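You operate a simulated robot arm through the tools that you are given. There is no shell and no other tool.

You are at the controls of a simulated robot arm. One attempt, no reset.

## Task
Tighten the slack chain until the pointer is in the green.
Fine: drive off and the yellow bolt in first; loosen the white clamp lever, turn the black knob, clamp again; end with the bolt out and the drive on; the lift stays. Where these are worked on the way, their far stop is far enough and under half their travel is too little: white clamp lever, yellow lock bolt.

It is judged by the outcome, as a careful person would: the job done as asked, and still so three seconds after it is handed in. It fails if anything else is knocked over, pushed out of place, dropped, spilled or broken.

## Robot
A 6-joint arm with a two-finger gripper, fixed in place. Base frame: the origin is at the foot of the arm, x ahead of it, y to its left, z up. Readings come in mm, rad, newtons and seconds.
With the tool pointing down near the work surface it reaches from about 220 to 700 mm from the base axis. Its first joint turns from -2.897 to 2.897 rad. Payload 1.57 kg.
The tool frame sits at the grasp point between the pads (the TCP): z along the fingers, y along the line on which they close. The tips reach 21 mm beyond it. The gripper opens to 70 mm. The gripper's body begins 50 mm behind the TCP.
Orientation is that of the tool frame in the base frame, as a unit quaternion [x, y, z, w]. With the fingers straight down and closing along the base's y, the tool's x points along the base's -x, its y along +y and its z along -z.

## Interface
- The arm moves only by the tool jog_arm. Its arguments are lists of equal length, an entry for each row: "gripper": the finger opening in mm, from 0 to 70; "translation": the shift along the base's x, y, z in mm, a list of three; "delta_rot": the turn, a rotation vector about the base's x, y, z in rad, a list of three. In form: {"gripper": [gripper, ...], "translation": [[dx, dy, dz], ...], "delta_rot": [[wx, wy, wz], ...]}. A call has 1 to 20 rows; each row is the pose to reach, as a shift and turn from the pose commanded when the call began. Each row takes 0.2 s and may step no farther than 50 mm and 0.15 rad from the row before; otherwise, or with a gripper value out of range, the whole call is refused. Where a pose cannot be reached the arm comes as near as it can. A force on the tool above 60 N (or 10 N above the force at the start of the call, whichever is more), or a blocked arm, ends the call early, and 0.2 s more pass. Each finger halts on what it meets, pressing with about 26 N; the grip force reading is that of the motor and also rises with nothing between the fingers. The clock runs only during rows and for 0.2 s after the last one: add rows that repeat a pose to give the fingers time. The reply holds the time, the measured pose of the TCP, the force on the tool along the base axes, the opening and the grip force, in the units named above and with some noise, with the torque about the TCP (base axes, N m) and any sound that the robot's microphone picked up.
- Cameras (640 x 400 px; columns grow to the right, rows downward): "scene" is fixed at [49.1, 650.5, 1442.2]; the picture's right is [-0.57, -0.82, 0.00], its down [-0.64, 0.45, -0.63] and it looks along [0.52, -0.36, -0.78] (base axes); focal length 244 px, centre (320, 200). "wrist" rides on the gripper at [79, 4, -81] in the tool frame; the picture's right is [-0.05, 1.00, 0.00], its down [-0.67, -0.04, -0.74] and it looks along [-0.74, -0.04, 0.67] (tool axes); focal length 256 px, centre (320, 200). There is no depth. A picture from a camera that has moved, and an enlarged one, comes with that camera's place and axes in the base frame and with its lens.
- camera(camera): a new picture of that camera. It takes no simulated time.
- zoom(camera, box): a new picture of the part [left, top, right, bottom] of that camera's present view, enlarged. It takes no simulated time.
- finish_job(): hands the job in; it is judged then, once.

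Nothing tells you positions but the pictures and the camera data. Unless the task says otherwise, let go and move clear before handing in.

The tools are called as a command line: name --argument value ..., lists and objects as JSON in quotes. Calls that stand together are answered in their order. jog_arm: Moves the arm, as the interface text tells. Its arguments: {"type":"object","properties":{"gripper":{"type":"array"},"translation":{"type":"array"},"delta_rot":{"type":"array"}},"required":["gripper","translation","delta_rot"]} The other tools are called the same way: camera (camera) takes a picture; zoom (camera, box) takes an enlarged picture of a part of a camera's view; finish_job () hands the job in.

At the start:

```text
clock: 0.0
eef_pos: [197.5, 322.9, 1224.6]
orientation: [0.001, 1.0, 0.0, 0.001]
contact_force: [-0.2, 0.6, -0.4]
moment: [0.01, -0.02, -0.02]
width: 69.7
grip_force: 0.1
```

scene: 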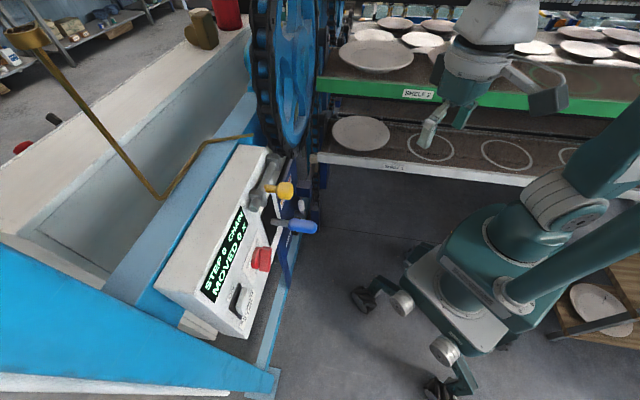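
wrist: 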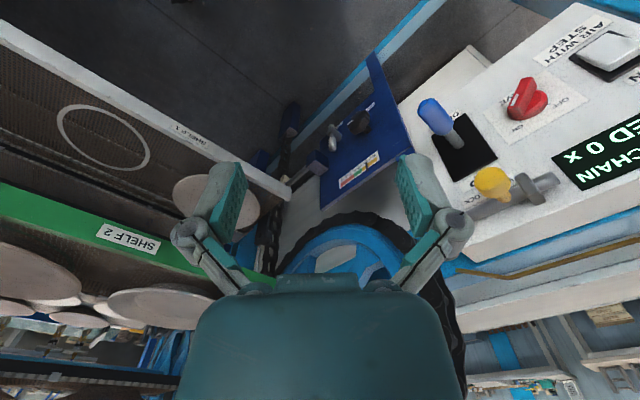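

I see a control box with a display, a red rotary switch, a blue lever, a yellow bolt, and a blue panel with a black knob and a white lever near the chain wheel. I'll look closer before moving.

zoom --camera "scene" --box '[150, 130, 350, 350]'

zoom --camera "wrist" --box '[240, 60, 440, 220]'

zoom --camera "wrist" --box '[400, 0, 640, 240]'

zoom --camera "scene" --box '[240, 130, 340, 250]'

```text
1.82 times, centred on (250, 240) of scene
camera zoom: at [49.1, 650.5, 1442.2], right [-0.57, -0.82, 0.0], down [-0.64, 0.45, -0.63], along [0.52, -0.36, -0.78], focal length 444 px, centre (447, 127)
```

zoom: 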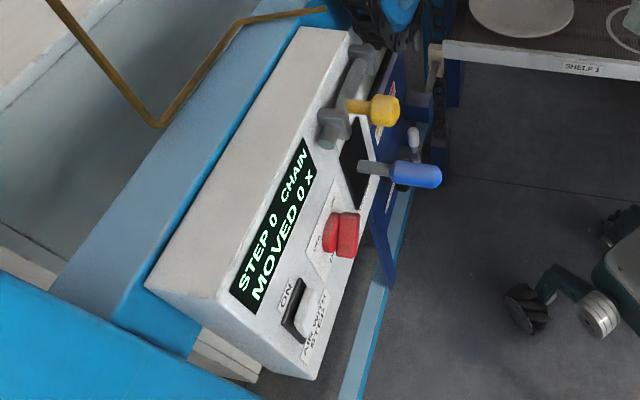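

```text
2.50 times, centred on (340, 140) of wrist
camera zoom: at [117.6, 326.2, 1304.8], right [0.05, 1.0, 0.0], down [0.67, -0.04, 0.75], along [0.74, -0.04, -0.67], focal length 640 px, centre (270, 350)
```

zoom: 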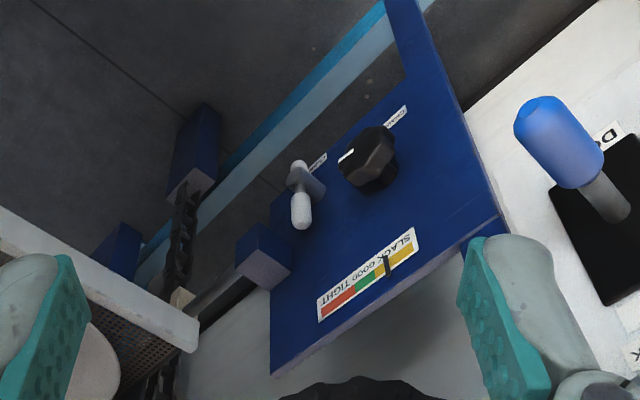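

```text
1.67 times, centred on (520, 120) of wrist
camera zoom: at [117.6, 326.2, 1304.8], right [0.05, 1.0, 0.0], down [0.67, -0.04, 0.75], along [0.74, -0.04, -0.67], focal length 427 px, centre (-13, 333)
```

zoom: 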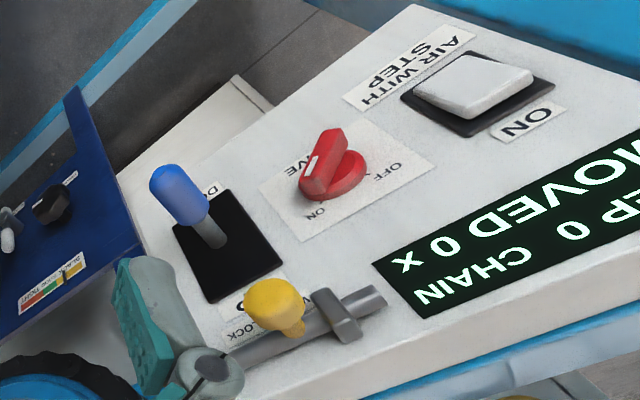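

```text
3.33 times, centred on (290, 190) of scene
camera zoom: at [49.1, 650.5, 1442.2], right [-0.57, -0.82, 0.0], down [-0.64, 0.45, -0.63], along [0.52, -0.36, -0.78], focal length 813 px, centre (420, 233)
```

zoom: 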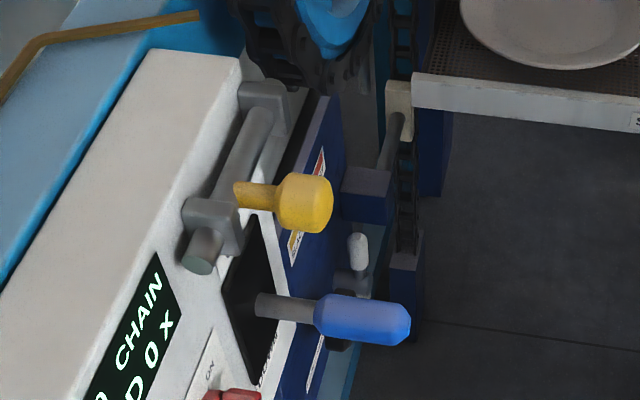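

The task sits on a vertical panel that faces the robot at a slant: drive switch, bolt and lift lever on the upper box, clamp and knob on the lower blue plate. I'll yaw and pitch the gripper so the wrist camera looks squarely at the panel.

jog_arm --gripper '[70, 70, 70, 70, 70, 70]' --translation '[[0, 0, -20], [0, 0, -40], [0, 0, -60], [0, 0, -80], [0, 0, -100], [0, 0, -120]]' --delta_rot '[[0, 0, 0.14], [0, 0, 0.28], [0, 0, 0.42], [0, 0, 0.56], [0, 0, 0.7], [0, 0, 0.824]]'

```text
clock: 1.4
eef_pos: [197.5, 321.2, 1106.2]
orientation: [-0.401, 0.916, 0.001, 0.0]
contact_force: [-0.1, 0.5, 0.5]
moment: [0.0, 0.0, -0.02]
width: 70.0
grip_force: 0.0
```

The yaw worked as planned. Next I pitch about the panel's horizontal axis to look at it level.

jog_arm --gripper '[70, 70, 70, 70, 70]' --translation '[[0, 0, -10], [0, 0, -20], [0, 0, -30], [0, 0, -40], [0, 0, -60]]' --delta_rot '[[0.1078, -0.0997, 0], [0.2156, -0.1995, 0], [0.3234, -0.2992, 0], [0.4312, -0.3989, 0], [0.539, -0.4987, 0]]'

camera --camera "wrist"

camera --camera "scene"

```text
clock: 2.6
eef_pos: [197.5, 320.8, 1043.3]
orientation: [-0.375, 0.855, 0.147, 0.328]
contact_force: [0.2, 0.4, -0.6]
moment: [0.04, -0.02, -0.01]
width: 69.9
grip_force: 0.1
```

```text
taken
camera wrist: at [116.8, 239.3, 1050.4], right [-0.71, 0.71, 0.04], down [0.02, -0.03, 1.0], along [0.71, 0.71, 0.0], focal length 256 px, centre (320, 200)
```

wrist: 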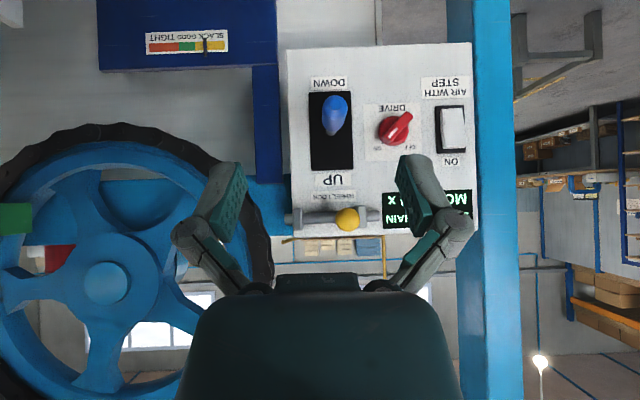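

```text
taken
```

scene: 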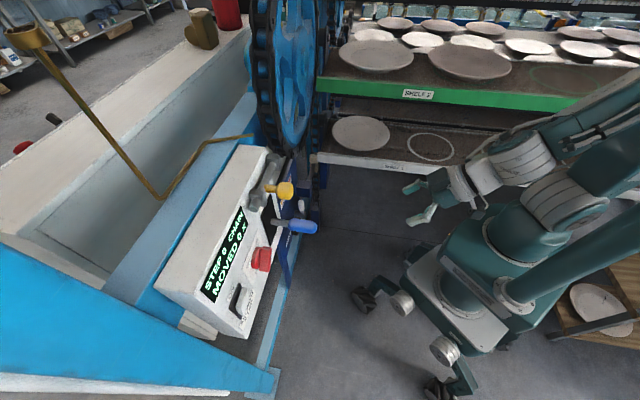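

The view is now square to the panel, but upside down. I'll zoom in on the labels, bolt, switch and gauge.

zoom --camera "wrist" --box '[280, 40, 480, 165]'

zoom --camera "wrist" --box '[270, 150, 430, 250]'

zoom --camera "wrist" --box '[90, 0, 290, 125]'

```text
3.20 times, centred on (380, 102) of wrist
camera zoom: at [116.8, 239.3, 1050.4], right [-0.71, 0.71, 0.04], down [0.02, -0.03, 1.0], along [0.71, 0.71, 0.0], focal length 819 px, centre (128, 512)
```

zoom: 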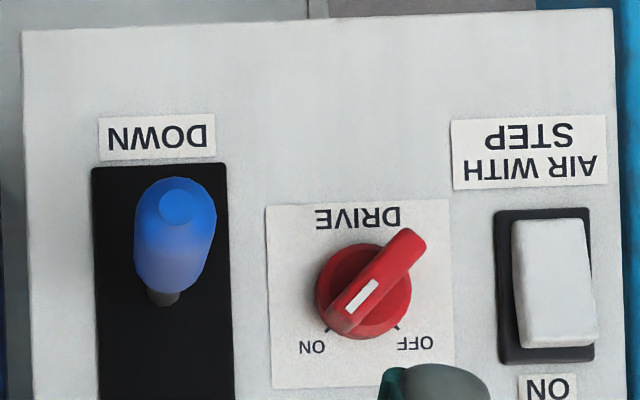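

```text
4.00 times, centred on (350, 200) of wrist
camera zoom: at [116.8, 239.3, 1050.4], right [-0.71, 0.71, 0.04], down [0.02, -0.03, 1.0], along [0.71, 0.71, 0.0], focal length 1024 px, centre (200, 200)
```

zoom: 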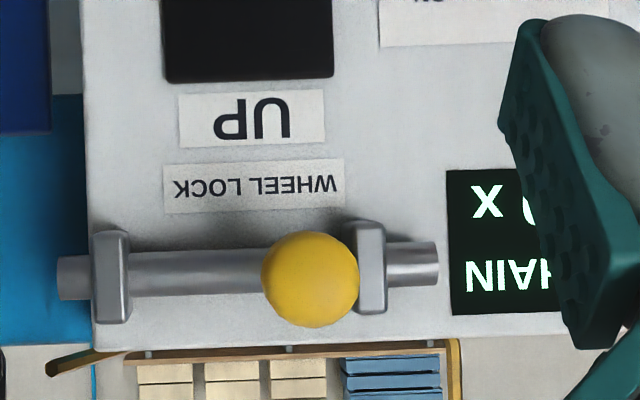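

```text
3.20 times, centred on (190, 62) of wrist
camera zoom: at [116.8, 239.3, 1050.4], right [-0.71, 0.71, 0.04], down [0.02, -0.03, 1.0], along [0.71, 0.71, 0.0], focal length 819 px, centre (736, 640)
```

zoom: 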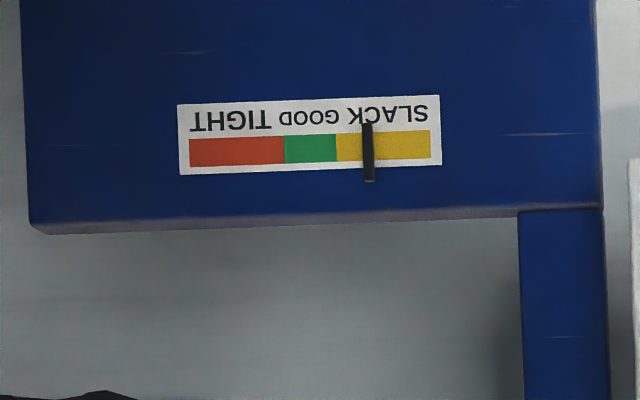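

The drive switch is ON with its pointer up and to the right. The bolt slides right to lock the wheel, and the gauge pointer is in SLACK. Next I move the camera down and right to see the lower plate, staying well back.

jog_arm --gripper '[70, 70, 70, 70, 70, 70, 70, 70, 70, 70]' --translation '[[13, -13, -36], [26, -26, -72], [39, -39, -108], [52, -52, -144], [65, -65, -180], [78, -78, -216], [91, -91, -252], [104, -104, -288], [117, -117, -324], [130, -130, -350]]' --delta_rot '[[0, 0, 0], [0, 0, 0], [0, 0, 0], [0, 0, 0], [0, 0, 0], [0, 0, 0], [0, 0, 0], [0, 0, 0], [0, 0, 0], [0, 0, 0]]'

camera --camera "wrist"

camera --camera "scene"

```text
clock: 4.8
eef_pos: [262.5, 280.6, 739.1]
orientation: [-0.385, 0.854, 0.074, 0.341]
contact_force: [0.1, -0.2, 0.6]
moment: [0.01, 0.05, -0.03]
width: 70.0
grip_force: 0.0
out of reach, approached as far as the arm can: row 1, 2, 3, 4, 5, 6, 7, 8, 9, 10
```

```text
taken
camera wrist: at [178.3, 203.4, 748.2], right [-0.68, 0.72, -0.1], down [-0.05, 0.09, 0.99], along [0.73, 0.68, -0.02], focal length 256 px, centre (320, 200)
```

wrist: 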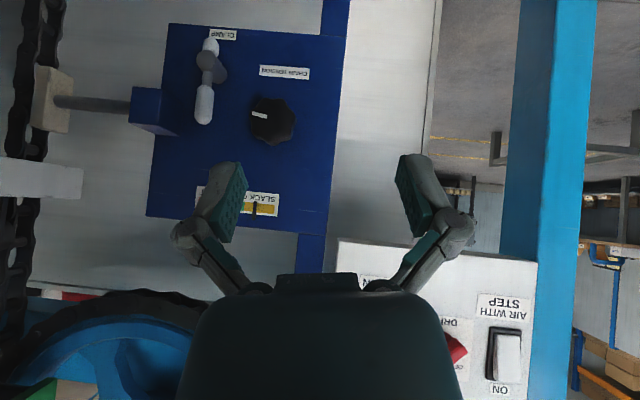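

```text
taken
```

scene: 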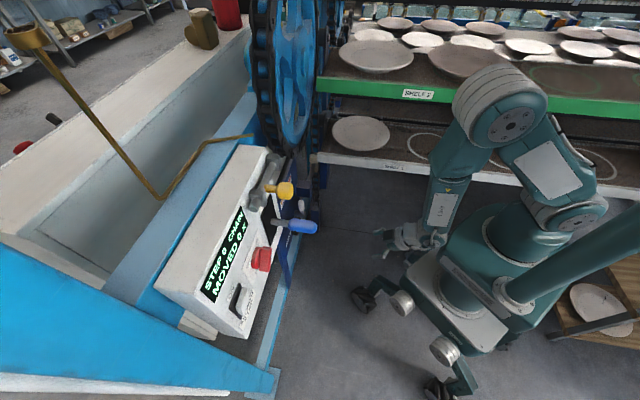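

The arm stopped short because it was too folded close to the base, but the view of the lower plate is good. I'll zoom in on it.

zoom --camera "wrist" --box '[140, 15, 360, 155]'

zoom --camera "wrist" --box '[0, 0, 240, 220]'

```text
2.86 times, centred on (250, 85) of wrist
camera zoom: at [178.3, 203.4, 748.2], right [-0.68, 0.72, -0.1], down [-0.05, 0.09, 0.99], along [0.73, 0.68, -0.02], focal length 731 px, centre (520, 529)
```

zoom: 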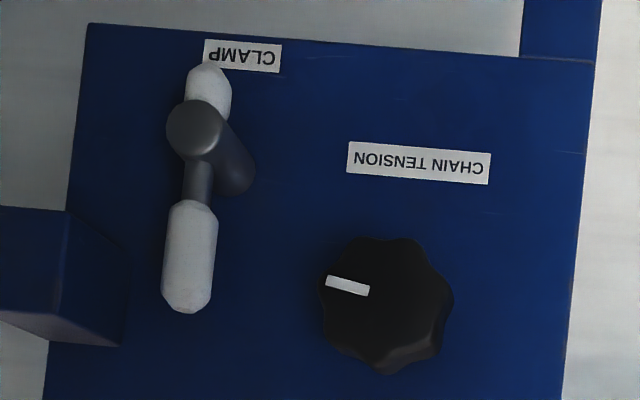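

```text
1.82 times, centred on (120, 110) of wrist
camera zoom: at [178.3, 203.4, 748.2], right [-0.68, 0.72, -0.1], down [-0.05, 0.09, 0.99], along [0.73, 0.68, -0.02], focal length 465 px, centre (684, 364)
```

zoom: 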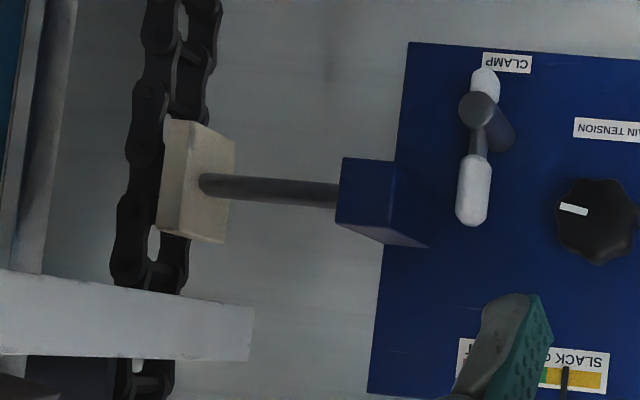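

The clamp lever's long arm points up, with the pivot around r=211, z=525. The black knob is at about z=620, and the tension block sits to the right of the lever. I'll back out to regain a reachable pose and check how the commanded pose carries over.

jog_arm --gripper '[70, 70, 70, 70]' --translation '[[0, 0, 50], [-20, 20, 90], [-40, 40, 130], [-60, 60, 170]]' --delta_rot '[[0, 0, 0], [0, 0, 0], [0, 0, 0], [0, 0, 0]]'

```text
clock: 5.8
eef_pos: [199.6, 341.3, 906.0]
orientation: [-0.385, 0.855, 0.073, 0.34]
contact_force: [0.9, 0.4, 0.1]
moment: [0.05, 0.01, 0.0]
width: 69.9
grip_force: 0.1
out of reach, approached as far as the arm can: row 1, 2, 3
```

The reply shows that shifts are taken from the reached pose. Next I orient the tool straight at the panel, rolled to straddle the red switch bar, and move to a standoff in front of it.

jog_arm --gripper '[70, 70, 70, 70, 70, 70, 70, 70, 70]' --translation '[[4, 20.8, 4.3], [8, 41.5, 8.7], [12, 62.3, 13], [16, 83, 17.3], [20, 103.8, 21.7], [24, 124.6, 26], [28, 145.4, 30.3], [32, 166, 34.7], [35.9, 186.9, 39]]' --delta_rot '[[0.1303, -0.0042, -0.0295], [0.2606, -0.0084, -0.059], [0.391, -0.0127, -0.0885], [0.5213, -0.0169, -0.118], [0.6516, -0.0211, -0.1475], [0.7819, -0.0253, -0.177], [0.9123, -0.0296, -0.2065], [1.0426, -0.0338, -0.236], [1.1729, -0.038, -0.2655]]'

camera --camera "wrist"

camera --camera "scene"

```text
clock: 7.8
eef_pos: [187.5, 646.5, 1095.7]
orientation: [-0.033, 0.733, 0.428, 0.528]
contact_force: [-0.3, 0.3, -0.9]
moment: [-0.01, 0.0, -0.03]
width: 70.0
grip_force: 0.2
out of reach, approached as far as the arm can: row 4, 5, 6, 7, 8, 9
```

```text
taken
camera wrist: at [90.4, 627.2, 1039.9], right [-0.47, 0.61, 0.64], down [-0.24, -0.78, 0.57], along [0.85, 0.12, 0.52], focal length 256 px, centre (320, 200)
```

wrist: 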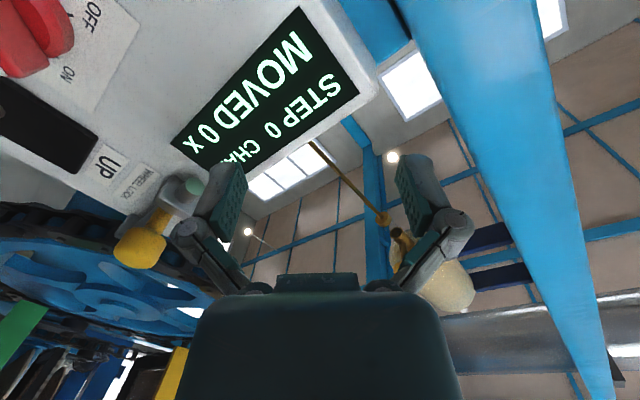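

```text
taken
```

scene: 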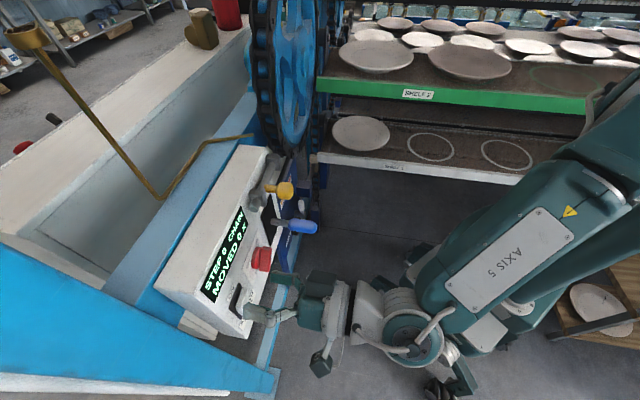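

The solver settled well away from my target, over by the left end of the box. Nothing was touched, but I should understand the arm's posture before moving again.

zoom --camera "scene" --box '[230, 130, 640, 400]'

```text
1.48 times, centred on (435, 265) of scene
camera zoom: at [49.1, 650.5, 1442.2], right [-0.57, -0.82, 0.0], down [-0.64, 0.45, -0.63], along [0.52, -0.36, -0.78], focal length 362 px, centre (150, 104)
```

zoom: 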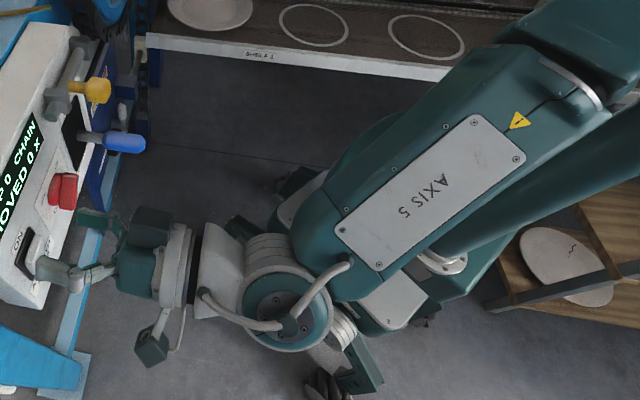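

The arm is elbow-up with the wrist bent sideways. I'll step gradually from this pose toward the switch standoff, keeping orientation, and watch for reach warnings.

jog_arm --gripper '[70, 70]' --translation '[[-2, -22, -20], [-4, -44, -40]]' --delta_rot '[[0, 0, 0], [0, 0, 0]]'

```text
clock: 8.4
eef_pos: [177.6, 621.2, 1092.0]
orientation: [-0.035, 0.739, 0.416, 0.529]
contact_force: [0.6, 0.5, 0.0]
moment: [-0.02, -0.01, -0.02]
width: 69.7
grip_force: 0.0
out of reach, approached as far as the arm can: row 1, 2
```

Lowering is blocked by some joint limit in this roll. I'll roll the tool back toward the neutral camera-below orientation and test whether reach improves.

jog_arm --gripper '[70, 70, 70, 70, 70]' --translation '[[0, 0, 0], [0, 0, 0], [0, 0, 0], [0, 0, 0], [0, 0, 0]]' --delta_rot '[[-0.1054, -0.0913, 0.0133], [-0.2108, -0.1826, 0.0266], [-0.3162, -0.2738, 0.0399], [-0.4217, -0.3651, 0.0532], [-0.527, -0.456, 0.0665]]'

jog_arm --gripper '[70, 70]' --translation '[[10, -10, -25], [20, -20, -50]]' --delta_rot '[[0, 0, 0], [0, 0, 0]]'

zoom --camera "scene" --box '[230, 130, 640, 400]'

```text
clock: 9.6
eef_pos: [180.3, 619.8, 1092.8]
orientation: [-0.287, 0.68, 0.221, 0.637]
contact_force: [-0.9, -0.2, 0.3]
moment: [0.0, -0.03, 0.03]
width: 69.9
grip_force: 0.1
```

```text
clock: 10.2
eef_pos: [199.6, 597.1, 1041.7]
orientation: [-0.287, 0.68, 0.223, 0.636]
contact_force: [-0.8, -0.5, 1.0]
moment: [-0.01, 0.0, -0.02]
width: 70.1
grip_force: 0.1
```

```text
1.48 times, centred on (435, 265) of scene
camera zoom: at [49.1, 650.5, 1442.2], right [-0.57, -0.82, 0.0], down [-0.64, 0.45, -0.63], along [0.52, -0.36, -0.78], focal length 362 px, centre (150, 104)
```

zoom: 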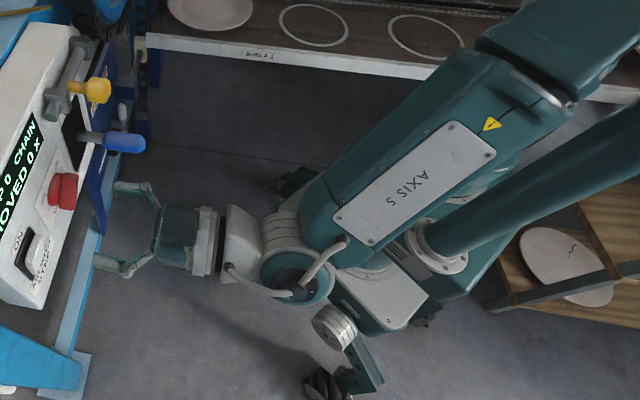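

Rolling back freed the motion, so a roll limit was the problem. Closing on the bar from neutral roll will push it counter-clockwise, toward OFF, which is what I want. I'll level the tool exactly and move to the standoff in front of the drive switch.

jog_arm --gripper '[70, 70, 70, 70]' --translation '[[9, -17, -24], [18, -34, -48], [27, -51, -72], [35.9, -68.9, -96.7]]' --delta_rot '[[0.027, -0.006, 0.012], [0.054, -0.012, 0.023], [0.08, -0.017, 0.035], [0.107, -0.023, 0.046]]'

camera --camera "wrist"

camera --camera "scene"

```text
clock: 11.2
eef_pos: [235.7, 529.4, 945.4]
orientation: [-0.27, 0.653, 0.271, 0.653]
contact_force: [-0.7, -0.2, 0.1]
moment: [0.02, 0.02, 0.04]
width: 70.0
grip_force: 0.0
```

```text
taken
camera wrist: at [173.9, 474.1, 865.3], right [-0.7, 0.71, 0.05], down [-0.5, -0.55, 0.67], along [0.5, 0.44, 0.74], focal length 256 px, centre (320, 200)
```

wrist: 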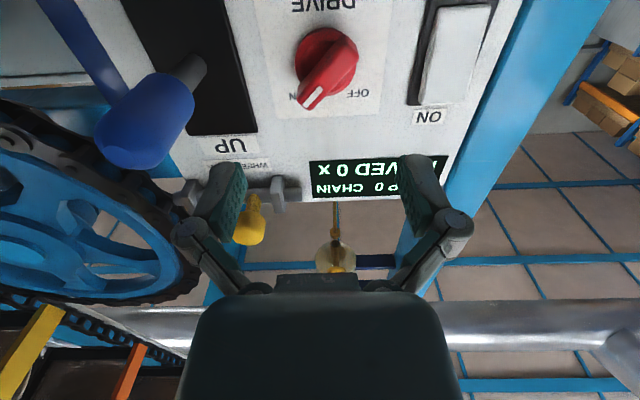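

```text
taken
```

scene: 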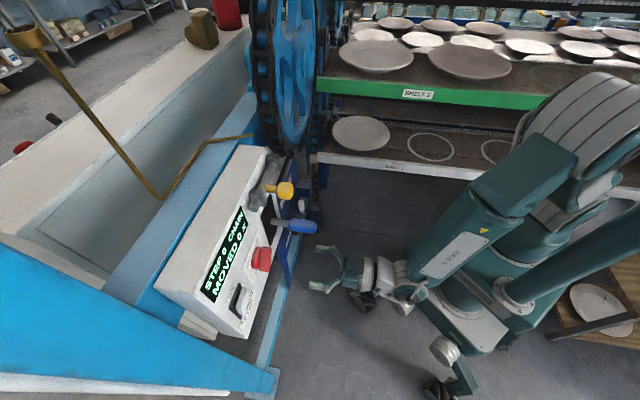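

The pose was reached exactly. I'll zoom in to refine the switch axis and compute the approach.

zoom --camera "wrist" --box '[240, 0, 400, 120]'

zoom --camera "scene" --box '[230, 170, 370, 310]'

```text
3.33 times, centred on (320, 60) of wrist
camera zoom: at [173.9, 474.1, 865.3], right [-0.7, 0.71, 0.05], down [-0.5, -0.55, 0.67], along [0.5, 0.44, 0.74], focal length 853 px, centre (320, 667)
```

zoom: 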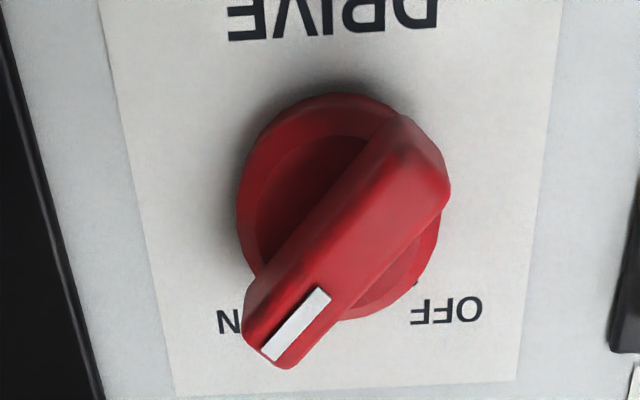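

```text
2.86 times, centred on (300, 240) of scene
camera zoom: at [49.1, 650.5, 1442.2], right [-0.57, -0.82, 0.0], down [-0.64, 0.45, -0.63], along [0.52, -0.36, -0.78], focal length 697 px, centre (377, 86)
```

zoom: 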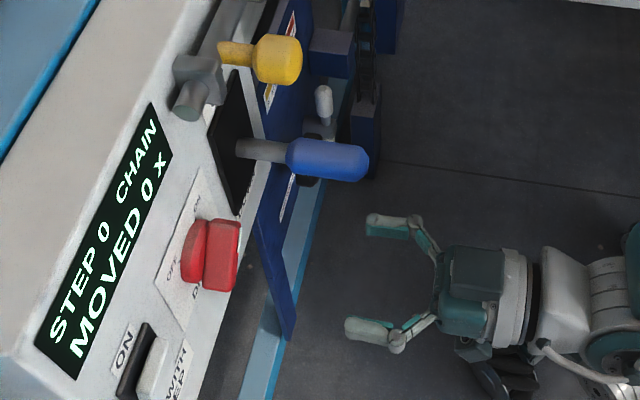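

The switch bar's outer face is at about f=637, on an axis at r≈-210, z≈942. I'll move straight in with the fingers straddling the bar.

jog_arm --gripper '[60, 60, 60, 60]' --translation '[[16, 17, -1], [32, 34, -2], [49, 51, -3], [65.5, 68.8, -3.4]]' --delta_rot '[[0, 0, 0], [0, 0, 0], [0, 0, 0], [0, 0, 0]]'

camera --camera "wrist"

```text
clock: 12.2
eef_pos: [302.8, 600.5, 942.8]
orientation: [-0.271, 0.654, 0.27, 0.652]
contact_force: [-0.2, -0.1, 0.9]
moment: [0.01, -0.02, -0.01]
width: 59.7
grip_force: 0.0
```

```text
taken
camera wrist: at [241.8, 544.1, 861.9], right [-0.7, 0.71, 0.05], down [-0.5, -0.55, 0.67], along [0.5, 0.44, 0.74], focal length 256 px, centre (320, 200)
```

wrist: 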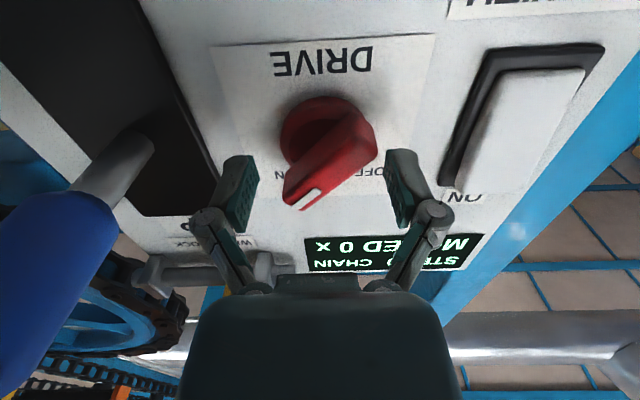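

The bar sits between the fingers. I'll close on it, which should start it turning toward OFF.

jog_arm --gripper '[40, 25, 10, 5, 5]' --translation '[[0, 0, 0], [0, 0, 0], [0, 0, 0], [0, 0, 0], [0, 0, 0]]' --delta_rot '[[0, 0, 0], [0, 0, 0], [0, 0, 0], [0, 0, 0], [0, 0, 0]]'

camera --camera "wrist"

```text
clock: 13.4
eef_pos: [300.3, 600.7, 941.2]
orientation: [-0.272, 0.654, 0.269, 0.653]
contact_force: [-14.7, 14.9, -10.7]
moment: [0.02, -0.15, 0.4]
width: 16.0
grip_force: 31.7
```

```text
taken
camera wrist: at [239.8, 545.0, 861.3], right [-0.71, 0.7, 0.05], down [-0.5, -0.55, 0.67], along [0.5, 0.45, 0.74], focal length 256 px, centre (320, 200)
```

wrist: 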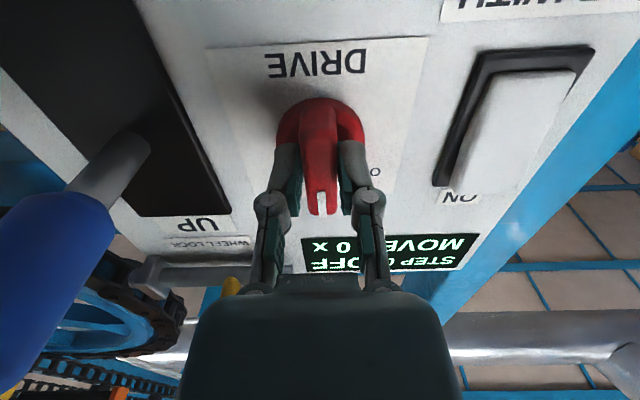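

Closing turned the bar to vertical and the display now reads OFF. I'll rotate counter-clockwise to bring it all the way to the OFF mark.

jog_arm --gripper '[5, 5, 5, 5, 5, 5, 5]' --translation '[[-1.5, 1.5, -0.5], [-1.5, 1.5, -0.5], [-1.5, 1.5, -0.5], [-1.5, 1.5, -0.5], [-1.5, 1.5, -0.5], [-1.5, 1.5, -0.5], [-1.5, 1.5, -0.5]]' --delta_rot '[[-0.0849, -0.0849, 0], [-0.1697, -0.1697, 0], [-0.2546, -0.2546, 0], [-0.3394, -0.3394, 0], [-0.4243, -0.4243, 0], [-0.5091, -0.5091, 0], [-0.58, -0.58, 0]]'

camera --camera "wrist"

```text
clock: 15.0
eef_pos: [301.8, 598.5, 942.8]
orientation: [-0.508, 0.492, -0.013, 0.707]
contact_force: [-11.8, -12.6, -15.2]
moment: [0.04, 0.82, -0.14]
width: 16.6
grip_force: 32.0
```

```text
taken
camera wrist: at [283.3, 501.6, 884.6], right [-0.51, 0.51, -0.69], down [-0.86, -0.2, 0.48], along [0.11, 0.84, 0.54], focal length 256 px, centre (320, 200)
```

wrist: 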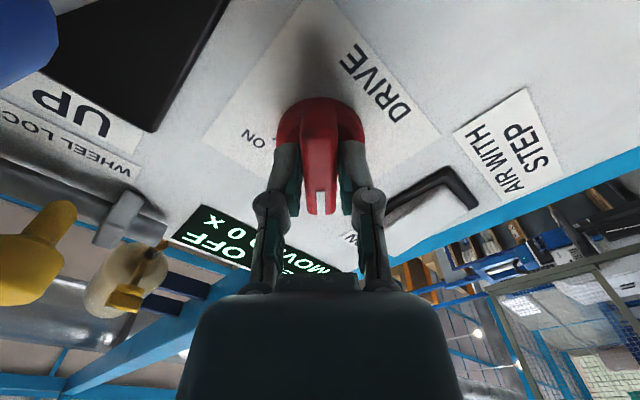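

The switch turned about 88° and some torque has built up, which suggests the OFF stop. I'll open, back straight out, and check.

jog_arm --gripper '[40, 60, 60, 60, 60, 60]' --translation '[[0, 0, 0], [0, 0, 0], [-18, -18, 0], [-36, -36, 0], [-54, -54, 0], [-70, -70, 0]]' --delta_rot '[[0, 0, 0], [0, 0, 0], [0, 0, 0], [0, 0, 0], [0, 0, 0], [0, 0, 0]]'

camera --camera "wrist"

zoom --camera "scene" --box '[150, 130, 350, 350]'

```text
clock: 16.4
eef_pos: [231.7, 528.8, 944.9]
orientation: [-0.508, 0.491, -0.013, 0.707]
contact_force: [-0.5, -0.1, 0.5]
moment: [0.02, 0.0, -0.03]
width: 60.3
grip_force: 0.0
```

```text
taken
camera wrist: at [212.6, 431.4, 887.9], right [-0.51, 0.51, -0.69], down [-0.85, -0.2, 0.48], along [0.11, 0.84, 0.54], focal length 256 px, centre (320, 200)
```

wrist: 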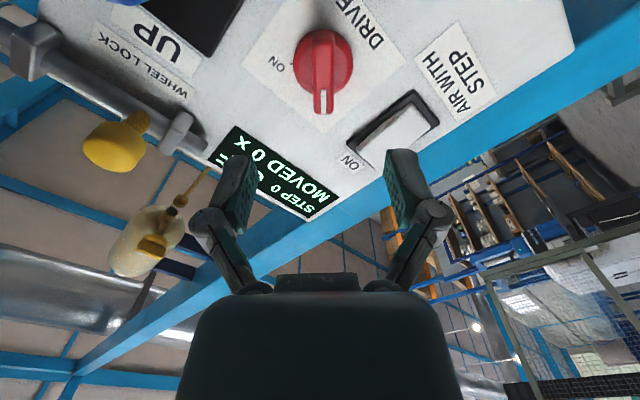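

```text
1.82 times, centred on (250, 240) of scene
camera zoom: at [49.1, 650.5, 1442.2], right [-0.57, -0.82, 0.0], down [-0.64, 0.45, -0.63], along [0.52, -0.36, -0.78], focal length 444 px, centre (447, 127)
```

zoom: 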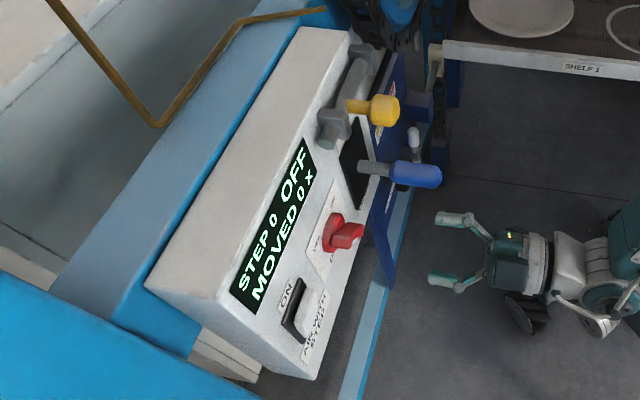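

The drive is OFF. Next is the yellow bolt: rise, roll back to neutral, and stand off in front of its head at about r=-124, z=1080.

jog_arm --gripper '[60, 60, 60, 60, 60, 60]' --translation '[[-5, -5, 35], [-5, -8, 70], [5, -25, 105], [20, -40, 135], [35, -53, 135], [50, -68, 135]]' --delta_rot '[[0.0967, 0.0967, 0], [0.1933, 0.1933, 0], [0.29, 0.29, 0], [0.3867, 0.3867, 0], [0.4833, 0.4833, 0], [0.58, 0.58, 0]]'

camera --camera "wrist"

zoom --camera "scene" --box '[230, 130, 370, 230]'

```text
clock: 17.8
eef_pos: [282.9, 463.6, 1079.9]
orientation: [-0.27, 0.654, 0.271, 0.653]
contact_force: [0.4, -0.4, 0.2]
moment: [0.01, 0.02, 0.01]
width: 60.0
grip_force: 0.1
```

```text
taken
camera wrist: at [221.0, 408.3, 999.6], right [-0.7, 0.71, 0.06], down [-0.5, -0.55, 0.67], along [0.5, 0.44, 0.74], focal length 256 px, centre (320, 200)
```

wrist: 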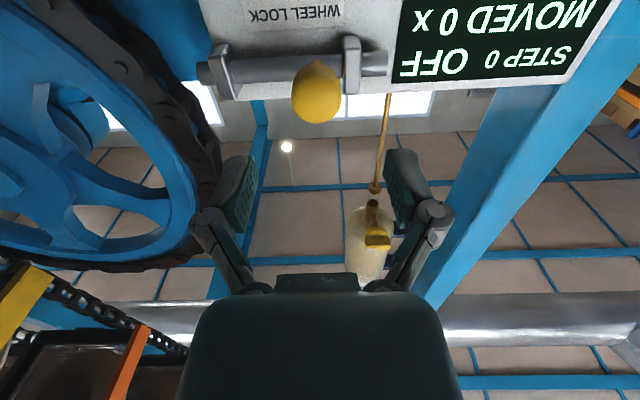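

```text
4.00 times, centred on (300, 180) of scene
camera zoom: at [49.1, 650.5, 1442.2], right [-0.57, -0.82, 0.0], down [-0.64, 0.45, -0.63], along [0.52, -0.36, -0.78], focal length 976 px, centre (400, 280)
```

zoom: 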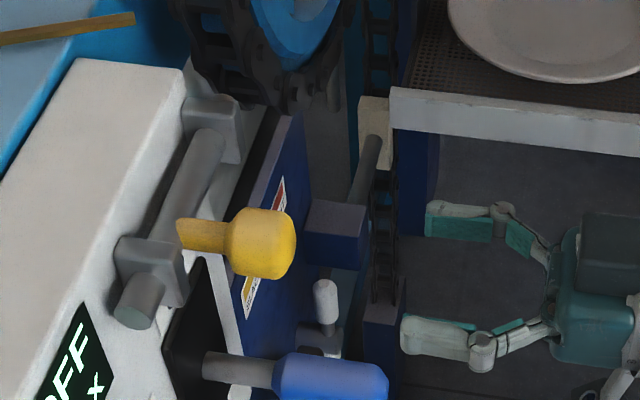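

The bolt head is centred ahead of the fingers. I'll move in and close on it.

jog_arm --gripper '[60, 60, 60, 60, 40, 30, 20, 20]' --translation '[[15, 15, 0], [30, 30, 0], [45, 45, 0], [59, 57, -1], [59, 57, -1], [59, 57, -1], [59, 57, -1], [59, 57, -1]]' --delta_rot '[[0, 0, 0], [0, 0, 0], [0, 0, 0], [0, 0, 0], [0, 0, 0], [0, 0, 0], [0, 0, 0], [0, 0, 0]]'

camera --camera "wrist"

zoom --camera "scene" --box '[230, 130, 370, 230]'

```text
clock: 19.6
eef_pos: [342.2, 520.1, 1076.4]
orientation: [-0.269, 0.654, 0.269, 0.653]
contact_force: [5.4, -3.3, -0.9]
moment: [-0.05, 0.08, -0.15]
width: 33.1
grip_force: 32.2
```

```text
taken
camera wrist: at [280.9, 464.3, 997.7], right [-0.7, 0.71, 0.05], down [-0.5, -0.55, 0.67], along [0.5, 0.44, 0.74], focal length 256 px, centre (320, 200)
```

wrist: 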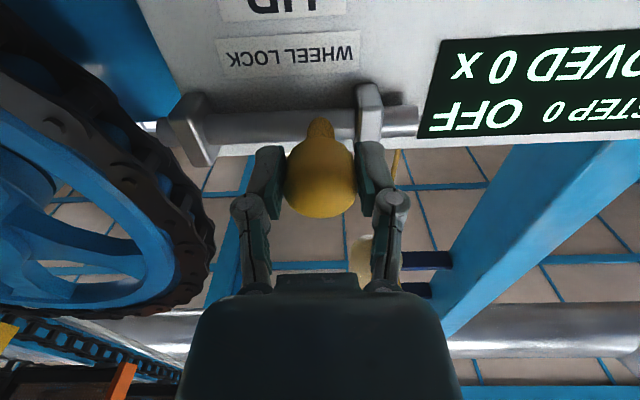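

```text
4.00 times, centred on (300, 180) of scene
camera zoom: at [49.1, 650.5, 1442.2], right [-0.57, -0.82, 0.0], down [-0.64, 0.45, -0.63], along [0.52, -0.36, -0.78], focal length 976 px, centre (400, 280)
```

zoom: 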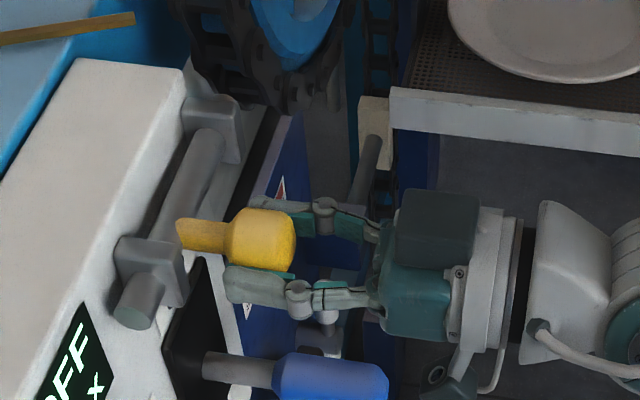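

The head is gripped. I'll slide it right toward the wheel until it meets its stop.

jog_arm --gripper '[20, 20, 20, 20, 20, 20, 20]' --translation '[[5, -5, 0], [12, -12, 0], [19, -19, 0], [26, -26, 0], [33, -33, 0], [40, -40, 0], [46, -46, 0]]' --delta_rot '[[0, 0, 0], [0, 0, 0], [0, 0, 0], [0, 0, 0], [0, 0, 0], [0, 0, 0], [0, 0, 0]]'

camera --camera "wrist"

zoom --camera "scene" --box '[230, 130, 370, 230]'

```text
clock: 21.2
eef_pos: [370.1, 489.0, 1079.0]
orientation: [-0.277, 0.652, 0.268, 0.653]
contact_force: [-14.0, 72.1, -12.8]
moment: [-0.54, -0.03, 0.45]
width: 33.9
grip_force: 32.3
out of reach, approached as far as the arm can: row 7
stopped in row 7: the force on the tool passed its limit at 63 N (the readings are from after the stop); the commanded pose is now the measured one
```

```text
taken
camera wrist: at [310.4, 432.9, 998.4], right [-0.71, 0.7, 0.04], down [-0.5, -0.55, 0.67], along [0.49, 0.46, 0.74], focal length 256 px, centre (320, 200)
```

wrist: 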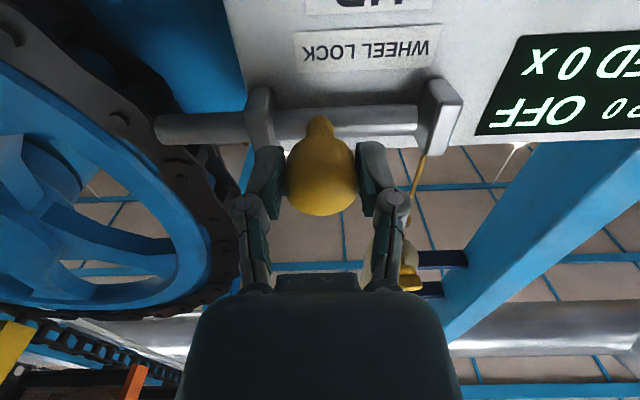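

```text
4.00 times, centred on (300, 180) of scene
camera zoom: at [49.1, 650.5, 1442.2], right [-0.57, -0.82, 0.0], down [-0.64, 0.45, -0.63], along [0.52, -0.36, -0.78], focal length 976 px, centre (400, 280)
```

zoom: 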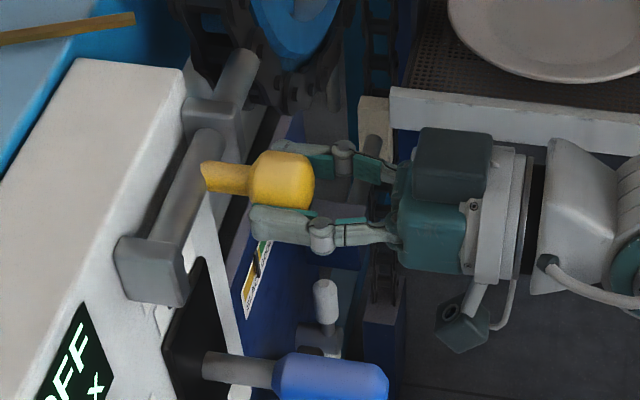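

The bolt moved about 42 mm and then met something solid. I need to check whether that's the bolt's own stop or my finger against the bracket.

zoom --camera "wrist" --box '[220, 60, 470, 220]'

zoom --camera "scene" --box '[250, 135, 340, 205]'

```text
2.50 times, centred on (345, 140) of wrist
camera zoom: at [310.4, 432.9, 998.4], right [-0.71, 0.7, 0.04], down [-0.5, -0.55, 0.67], along [0.49, 0.46, 0.74], focal length 640 px, centre (258, 350)
```

zoom: 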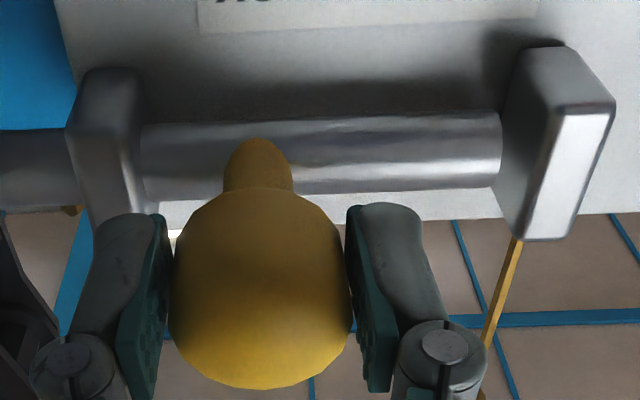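

```text
5.71 times, centred on (295, 170) of scene
camera zoom: at [49.1, 650.5, 1442.2], right [-0.57, -0.82, 0.0], down [-0.64, 0.45, -0.63], along [0.52, -0.36, -0.78], focal length 1394 px, centre (463, 371)
```

zoom: 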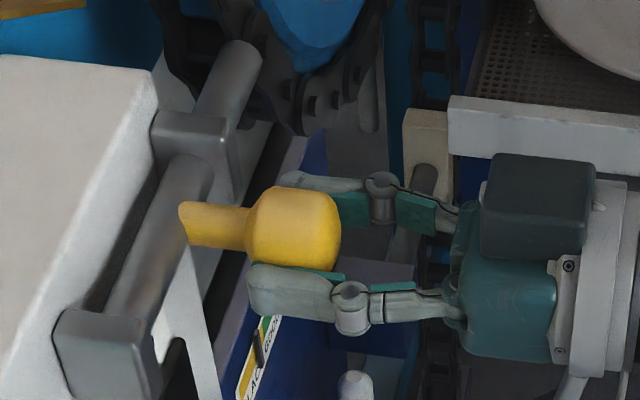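

The fingertips should clear the bracket by about 12 mm. I'll push a little more in small steps and compare force with motion to confirm it's the bolt's stop.

jog_arm --gripper '[20, 20]' --translation '[[0, 0, 0], [0, 0, 0]]' --delta_rot '[[0, 0, 0], [0, 0, 0]]'

jog_arm --gripper '[20, 20]' --translation '[[3, -3, 0], [3, -3, 0]]' --delta_rot '[[0, 0, 0], [0, 0, 0]]'

```text
clock: 21.8
eef_pos: [371.2, 475.3, 1084.2]
orientation: [-0.27, 0.649, 0.27, 0.658]
contact_force: [-38.0, 11.6, -1.3]
moment: [-0.01, 0.12, 0.96]
width: 52.0
grip_force: 24.3
```

```text
clock: 22.4
eef_pos: [371.1, 482.4, 1083.4]
orientation: [-0.271, 0.649, 0.27, 0.658]
contact_force: [-26.6, 28.9, 8.5]
moment: [0.53, -0.18, 0.57]
width: 45.7
grip_force: 18.9
out of reach, approached as far as the arm can: row 1, 2
```

The finger width changed, so the grip slipped. I'll look before doing anything else.

camera --camera "wrist"

zoom --camera "scene" --box '[250, 135, 340, 205]'

```text
taken
camera wrist: at [310.8, 426.4, 1003.1], right [-0.71, 0.71, 0.05], down [-0.51, -0.55, 0.66], along [0.49, 0.44, 0.75], focal length 256 px, centre (320, 200)
```

wrist: 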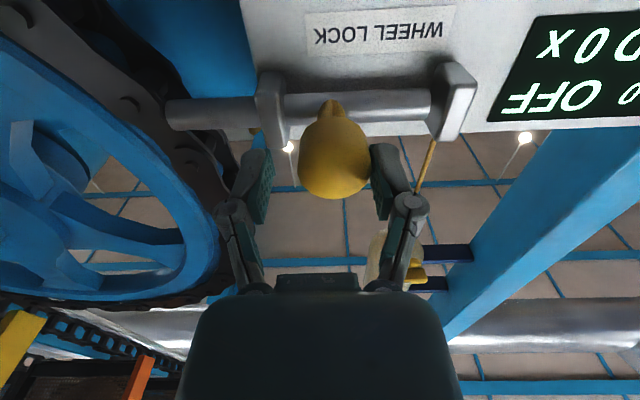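

```text
5.71 times, centred on (295, 170) of scene
camera zoom: at [49.1, 650.5, 1442.2], right [-0.57, -0.82, 0.0], down [-0.64, 0.45, -0.63], along [0.52, -0.36, -0.78], focal length 1394 px, centre (463, 371)
```

zoom: 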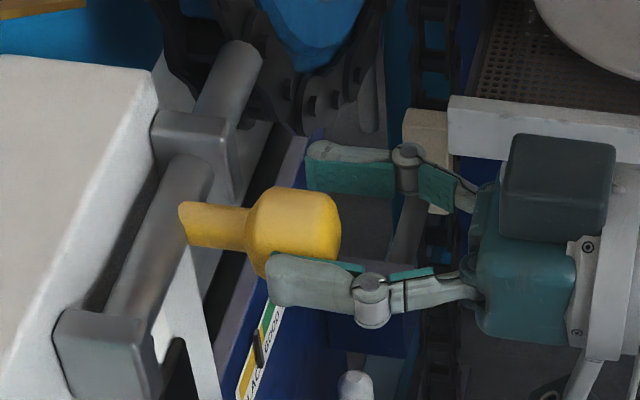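

The bolt stayed put while I pressed with about 40 N, so it is at its far stop. I'll open and back away.

jog_arm --gripper '[60, 64, 64, 64, 64, 64, 64]' --translation '[[0, 0, 0], [0, 0, 0], [-16, -16, 0], [-32, -32, 0], [-48, -48, 0], [-64, -64, 0], [-80, -80, 0]]' --delta_rot '[[0, 0, 0], [0, 0, 0], [0, 0, 0], [0, 0, 0], [0, 0, 0], [0, 0, 0], [0, 0, 0]]'

camera --camera "wrist"

zoom --camera "scene" --box '[230, 130, 370, 250]'

```text
clock: 24.0
eef_pos: [293.4, 396.1, 1083.9]
orientation: [-0.27, 0.651, 0.272, 0.655]
contact_force: [-0.3, 0.0, 0.1]
moment: [0.0, 0.02, 0.0]
width: 64.2
grip_force: 0.1
```

```text
taken
camera wrist: at [232.8, 340.6, 1003.8], right [-0.71, 0.7, 0.05], down [-0.5, -0.56, 0.66], along [0.49, 0.44, 0.75], focal length 256 px, centre (320, 200)
```

wrist: 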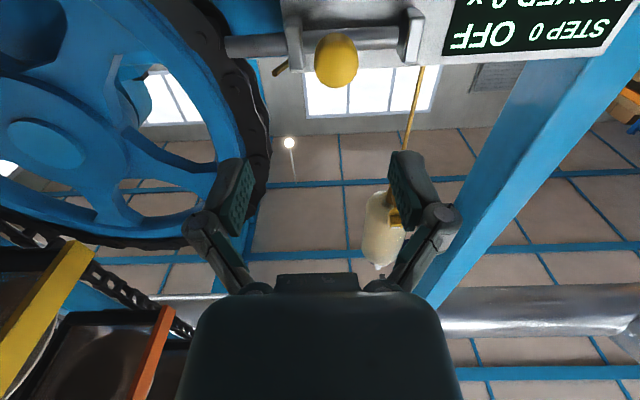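

```text
3.33 times, centred on (300, 190) of scene
camera zoom: at [49.1, 650.5, 1442.2], right [-0.57, -0.82, 0.0], down [-0.64, 0.45, -0.63], along [0.52, -0.36, -0.78], focal length 813 px, centre (387, 233)
```

zoom: 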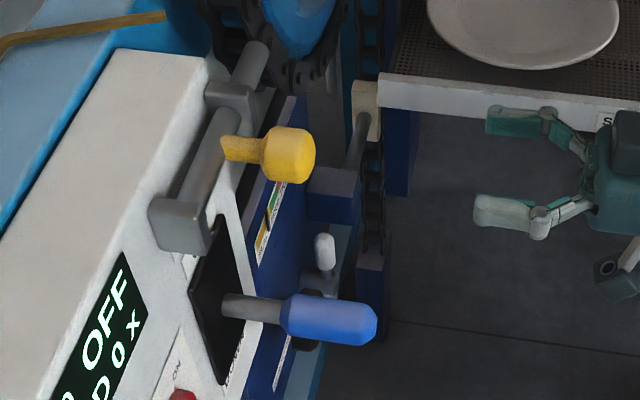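

The bolt is in. Next I move to the lower panel, in stages with small steps, keeping the fingers well clear of the blue lever and the wheel.

jog_arm --gripper '[64, 64, 64, 64, 64]' --translation '[[23, -14, -20], [46, -28, -40], [70, -43, -60], [93, -57, -82], [116.7, -71.4, -104]]' --delta_rot '[[0, 0, 0], [0, 0, 0], [0, 0, 0], [0, 0, 0], [0, 0, 0]]'

camera --camera "scene"

```text
clock: 25.2
eef_pos: [335.6, 397.0, 1008.7]
orientation: [-0.268, 0.657, 0.24, 0.663]
contact_force: [0.7, 0.0, 1.4]
moment: [0.0, -0.02, -0.01]
width: 63.8
grip_force: 0.0
out of reach, approached as far as the arm can: row 1, 2, 3, 4, 5
```

```text
taken
```

scene: 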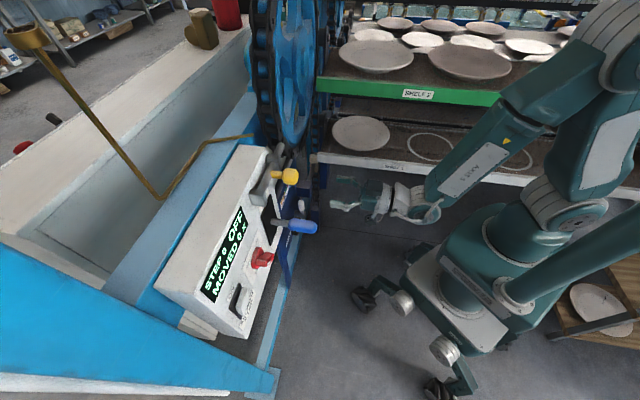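

The wrist can't pass straight through alignment in this branch. I'll reconfigure by pitching the tool down, moving right and low, then swinging the wrist over the other side so the camera ends up above. First I pitch down.

jog_arm --gripper '[64, 64, 64, 64, 64, 64, 64, 64, 64, 64, 64]' --translation '[[-4.8, -10.4, -16.2], [-9.6, -20.8, -32.5], [-14.4, -31.1, -48.7], [-19.2, -41.5, -65], [-24, -51.9, -81.2], [-28.8, -62.3, -97.5], [-33.6, -72.7, -113.7], [-38.4, -83, -130], [-43.2, -93.4, -146.2], [-48, -103.8, -162.5], [-52.8, -114.2, -178.7]]' --delta_rot '[[-0.0958, 0.105, 0.0007], [-0.1916, 0.21, 0.0015], [-0.2875, 0.315, 0.002], [-0.3833, 0.42, 0.003], [-0.4791, 0.525, 0.0036], [-0.5749, 0.63, 0.0044], [-0.6707, 0.735, 0.005], [-0.7665, 0.84, 0.006], [-0.8624, 0.945, 0.0065], [-0.9582, 1.05, 0.007], [-1.054, 1.155, 0.008]]'

```text
clock: 27.6
eef_pos: [287.4, 280.1, 829.8]
orientation: [-0.399, 0.917, -0.011, 0.004]
contact_force: [-3.5, 2.8, 0.4]
moment: [-0.17, -0.26, -0.1]
width: 63.9
grip_force: 0.1
out of reach, approached as far as the arm can: row 8, 9
```

The tool is now pointing down. Next I move to the lower right in this posture.

jog_arm --gripper '[64, 64, 64, 64, 64, 64]' --translation '[[16, -11, -35], [32, -22, -70], [48, -34, -105], [64, -45, -140], [80, -56, -175], [94.4, -68, -200]]' --delta_rot '[[0, 0, 0], [0, 0, 0], [0, 0, 0], [0, 0, 0], [0, 0, 0], [0, 0, 0]]'

camera --camera "scene"

camera --camera "wrist"

```text
clock: 29.0
eef_pos: [377.8, 211.2, 631.6]
orientation: [-0.381, 0.924, -0.001, 0.0]
contact_force: [-0.1, -0.1, -0.5]
moment: [-0.03, 0.01, 0.0]
width: 63.9
grip_force: 0.0
```

```text
taken
```

scene: 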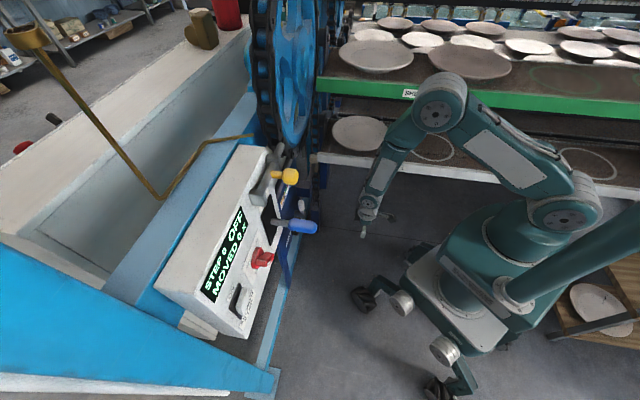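

```text
taken
camera wrist: at [318.1, 158.3, 712.1], right [-0.67, 0.75, 0.0], down [0.5, 0.44, 0.75], along [0.56, 0.5, -0.67], focal length 256 px, centre (320, 200)
```

wrist: 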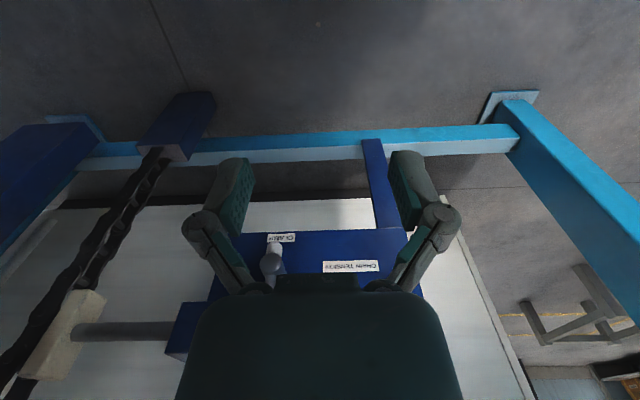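

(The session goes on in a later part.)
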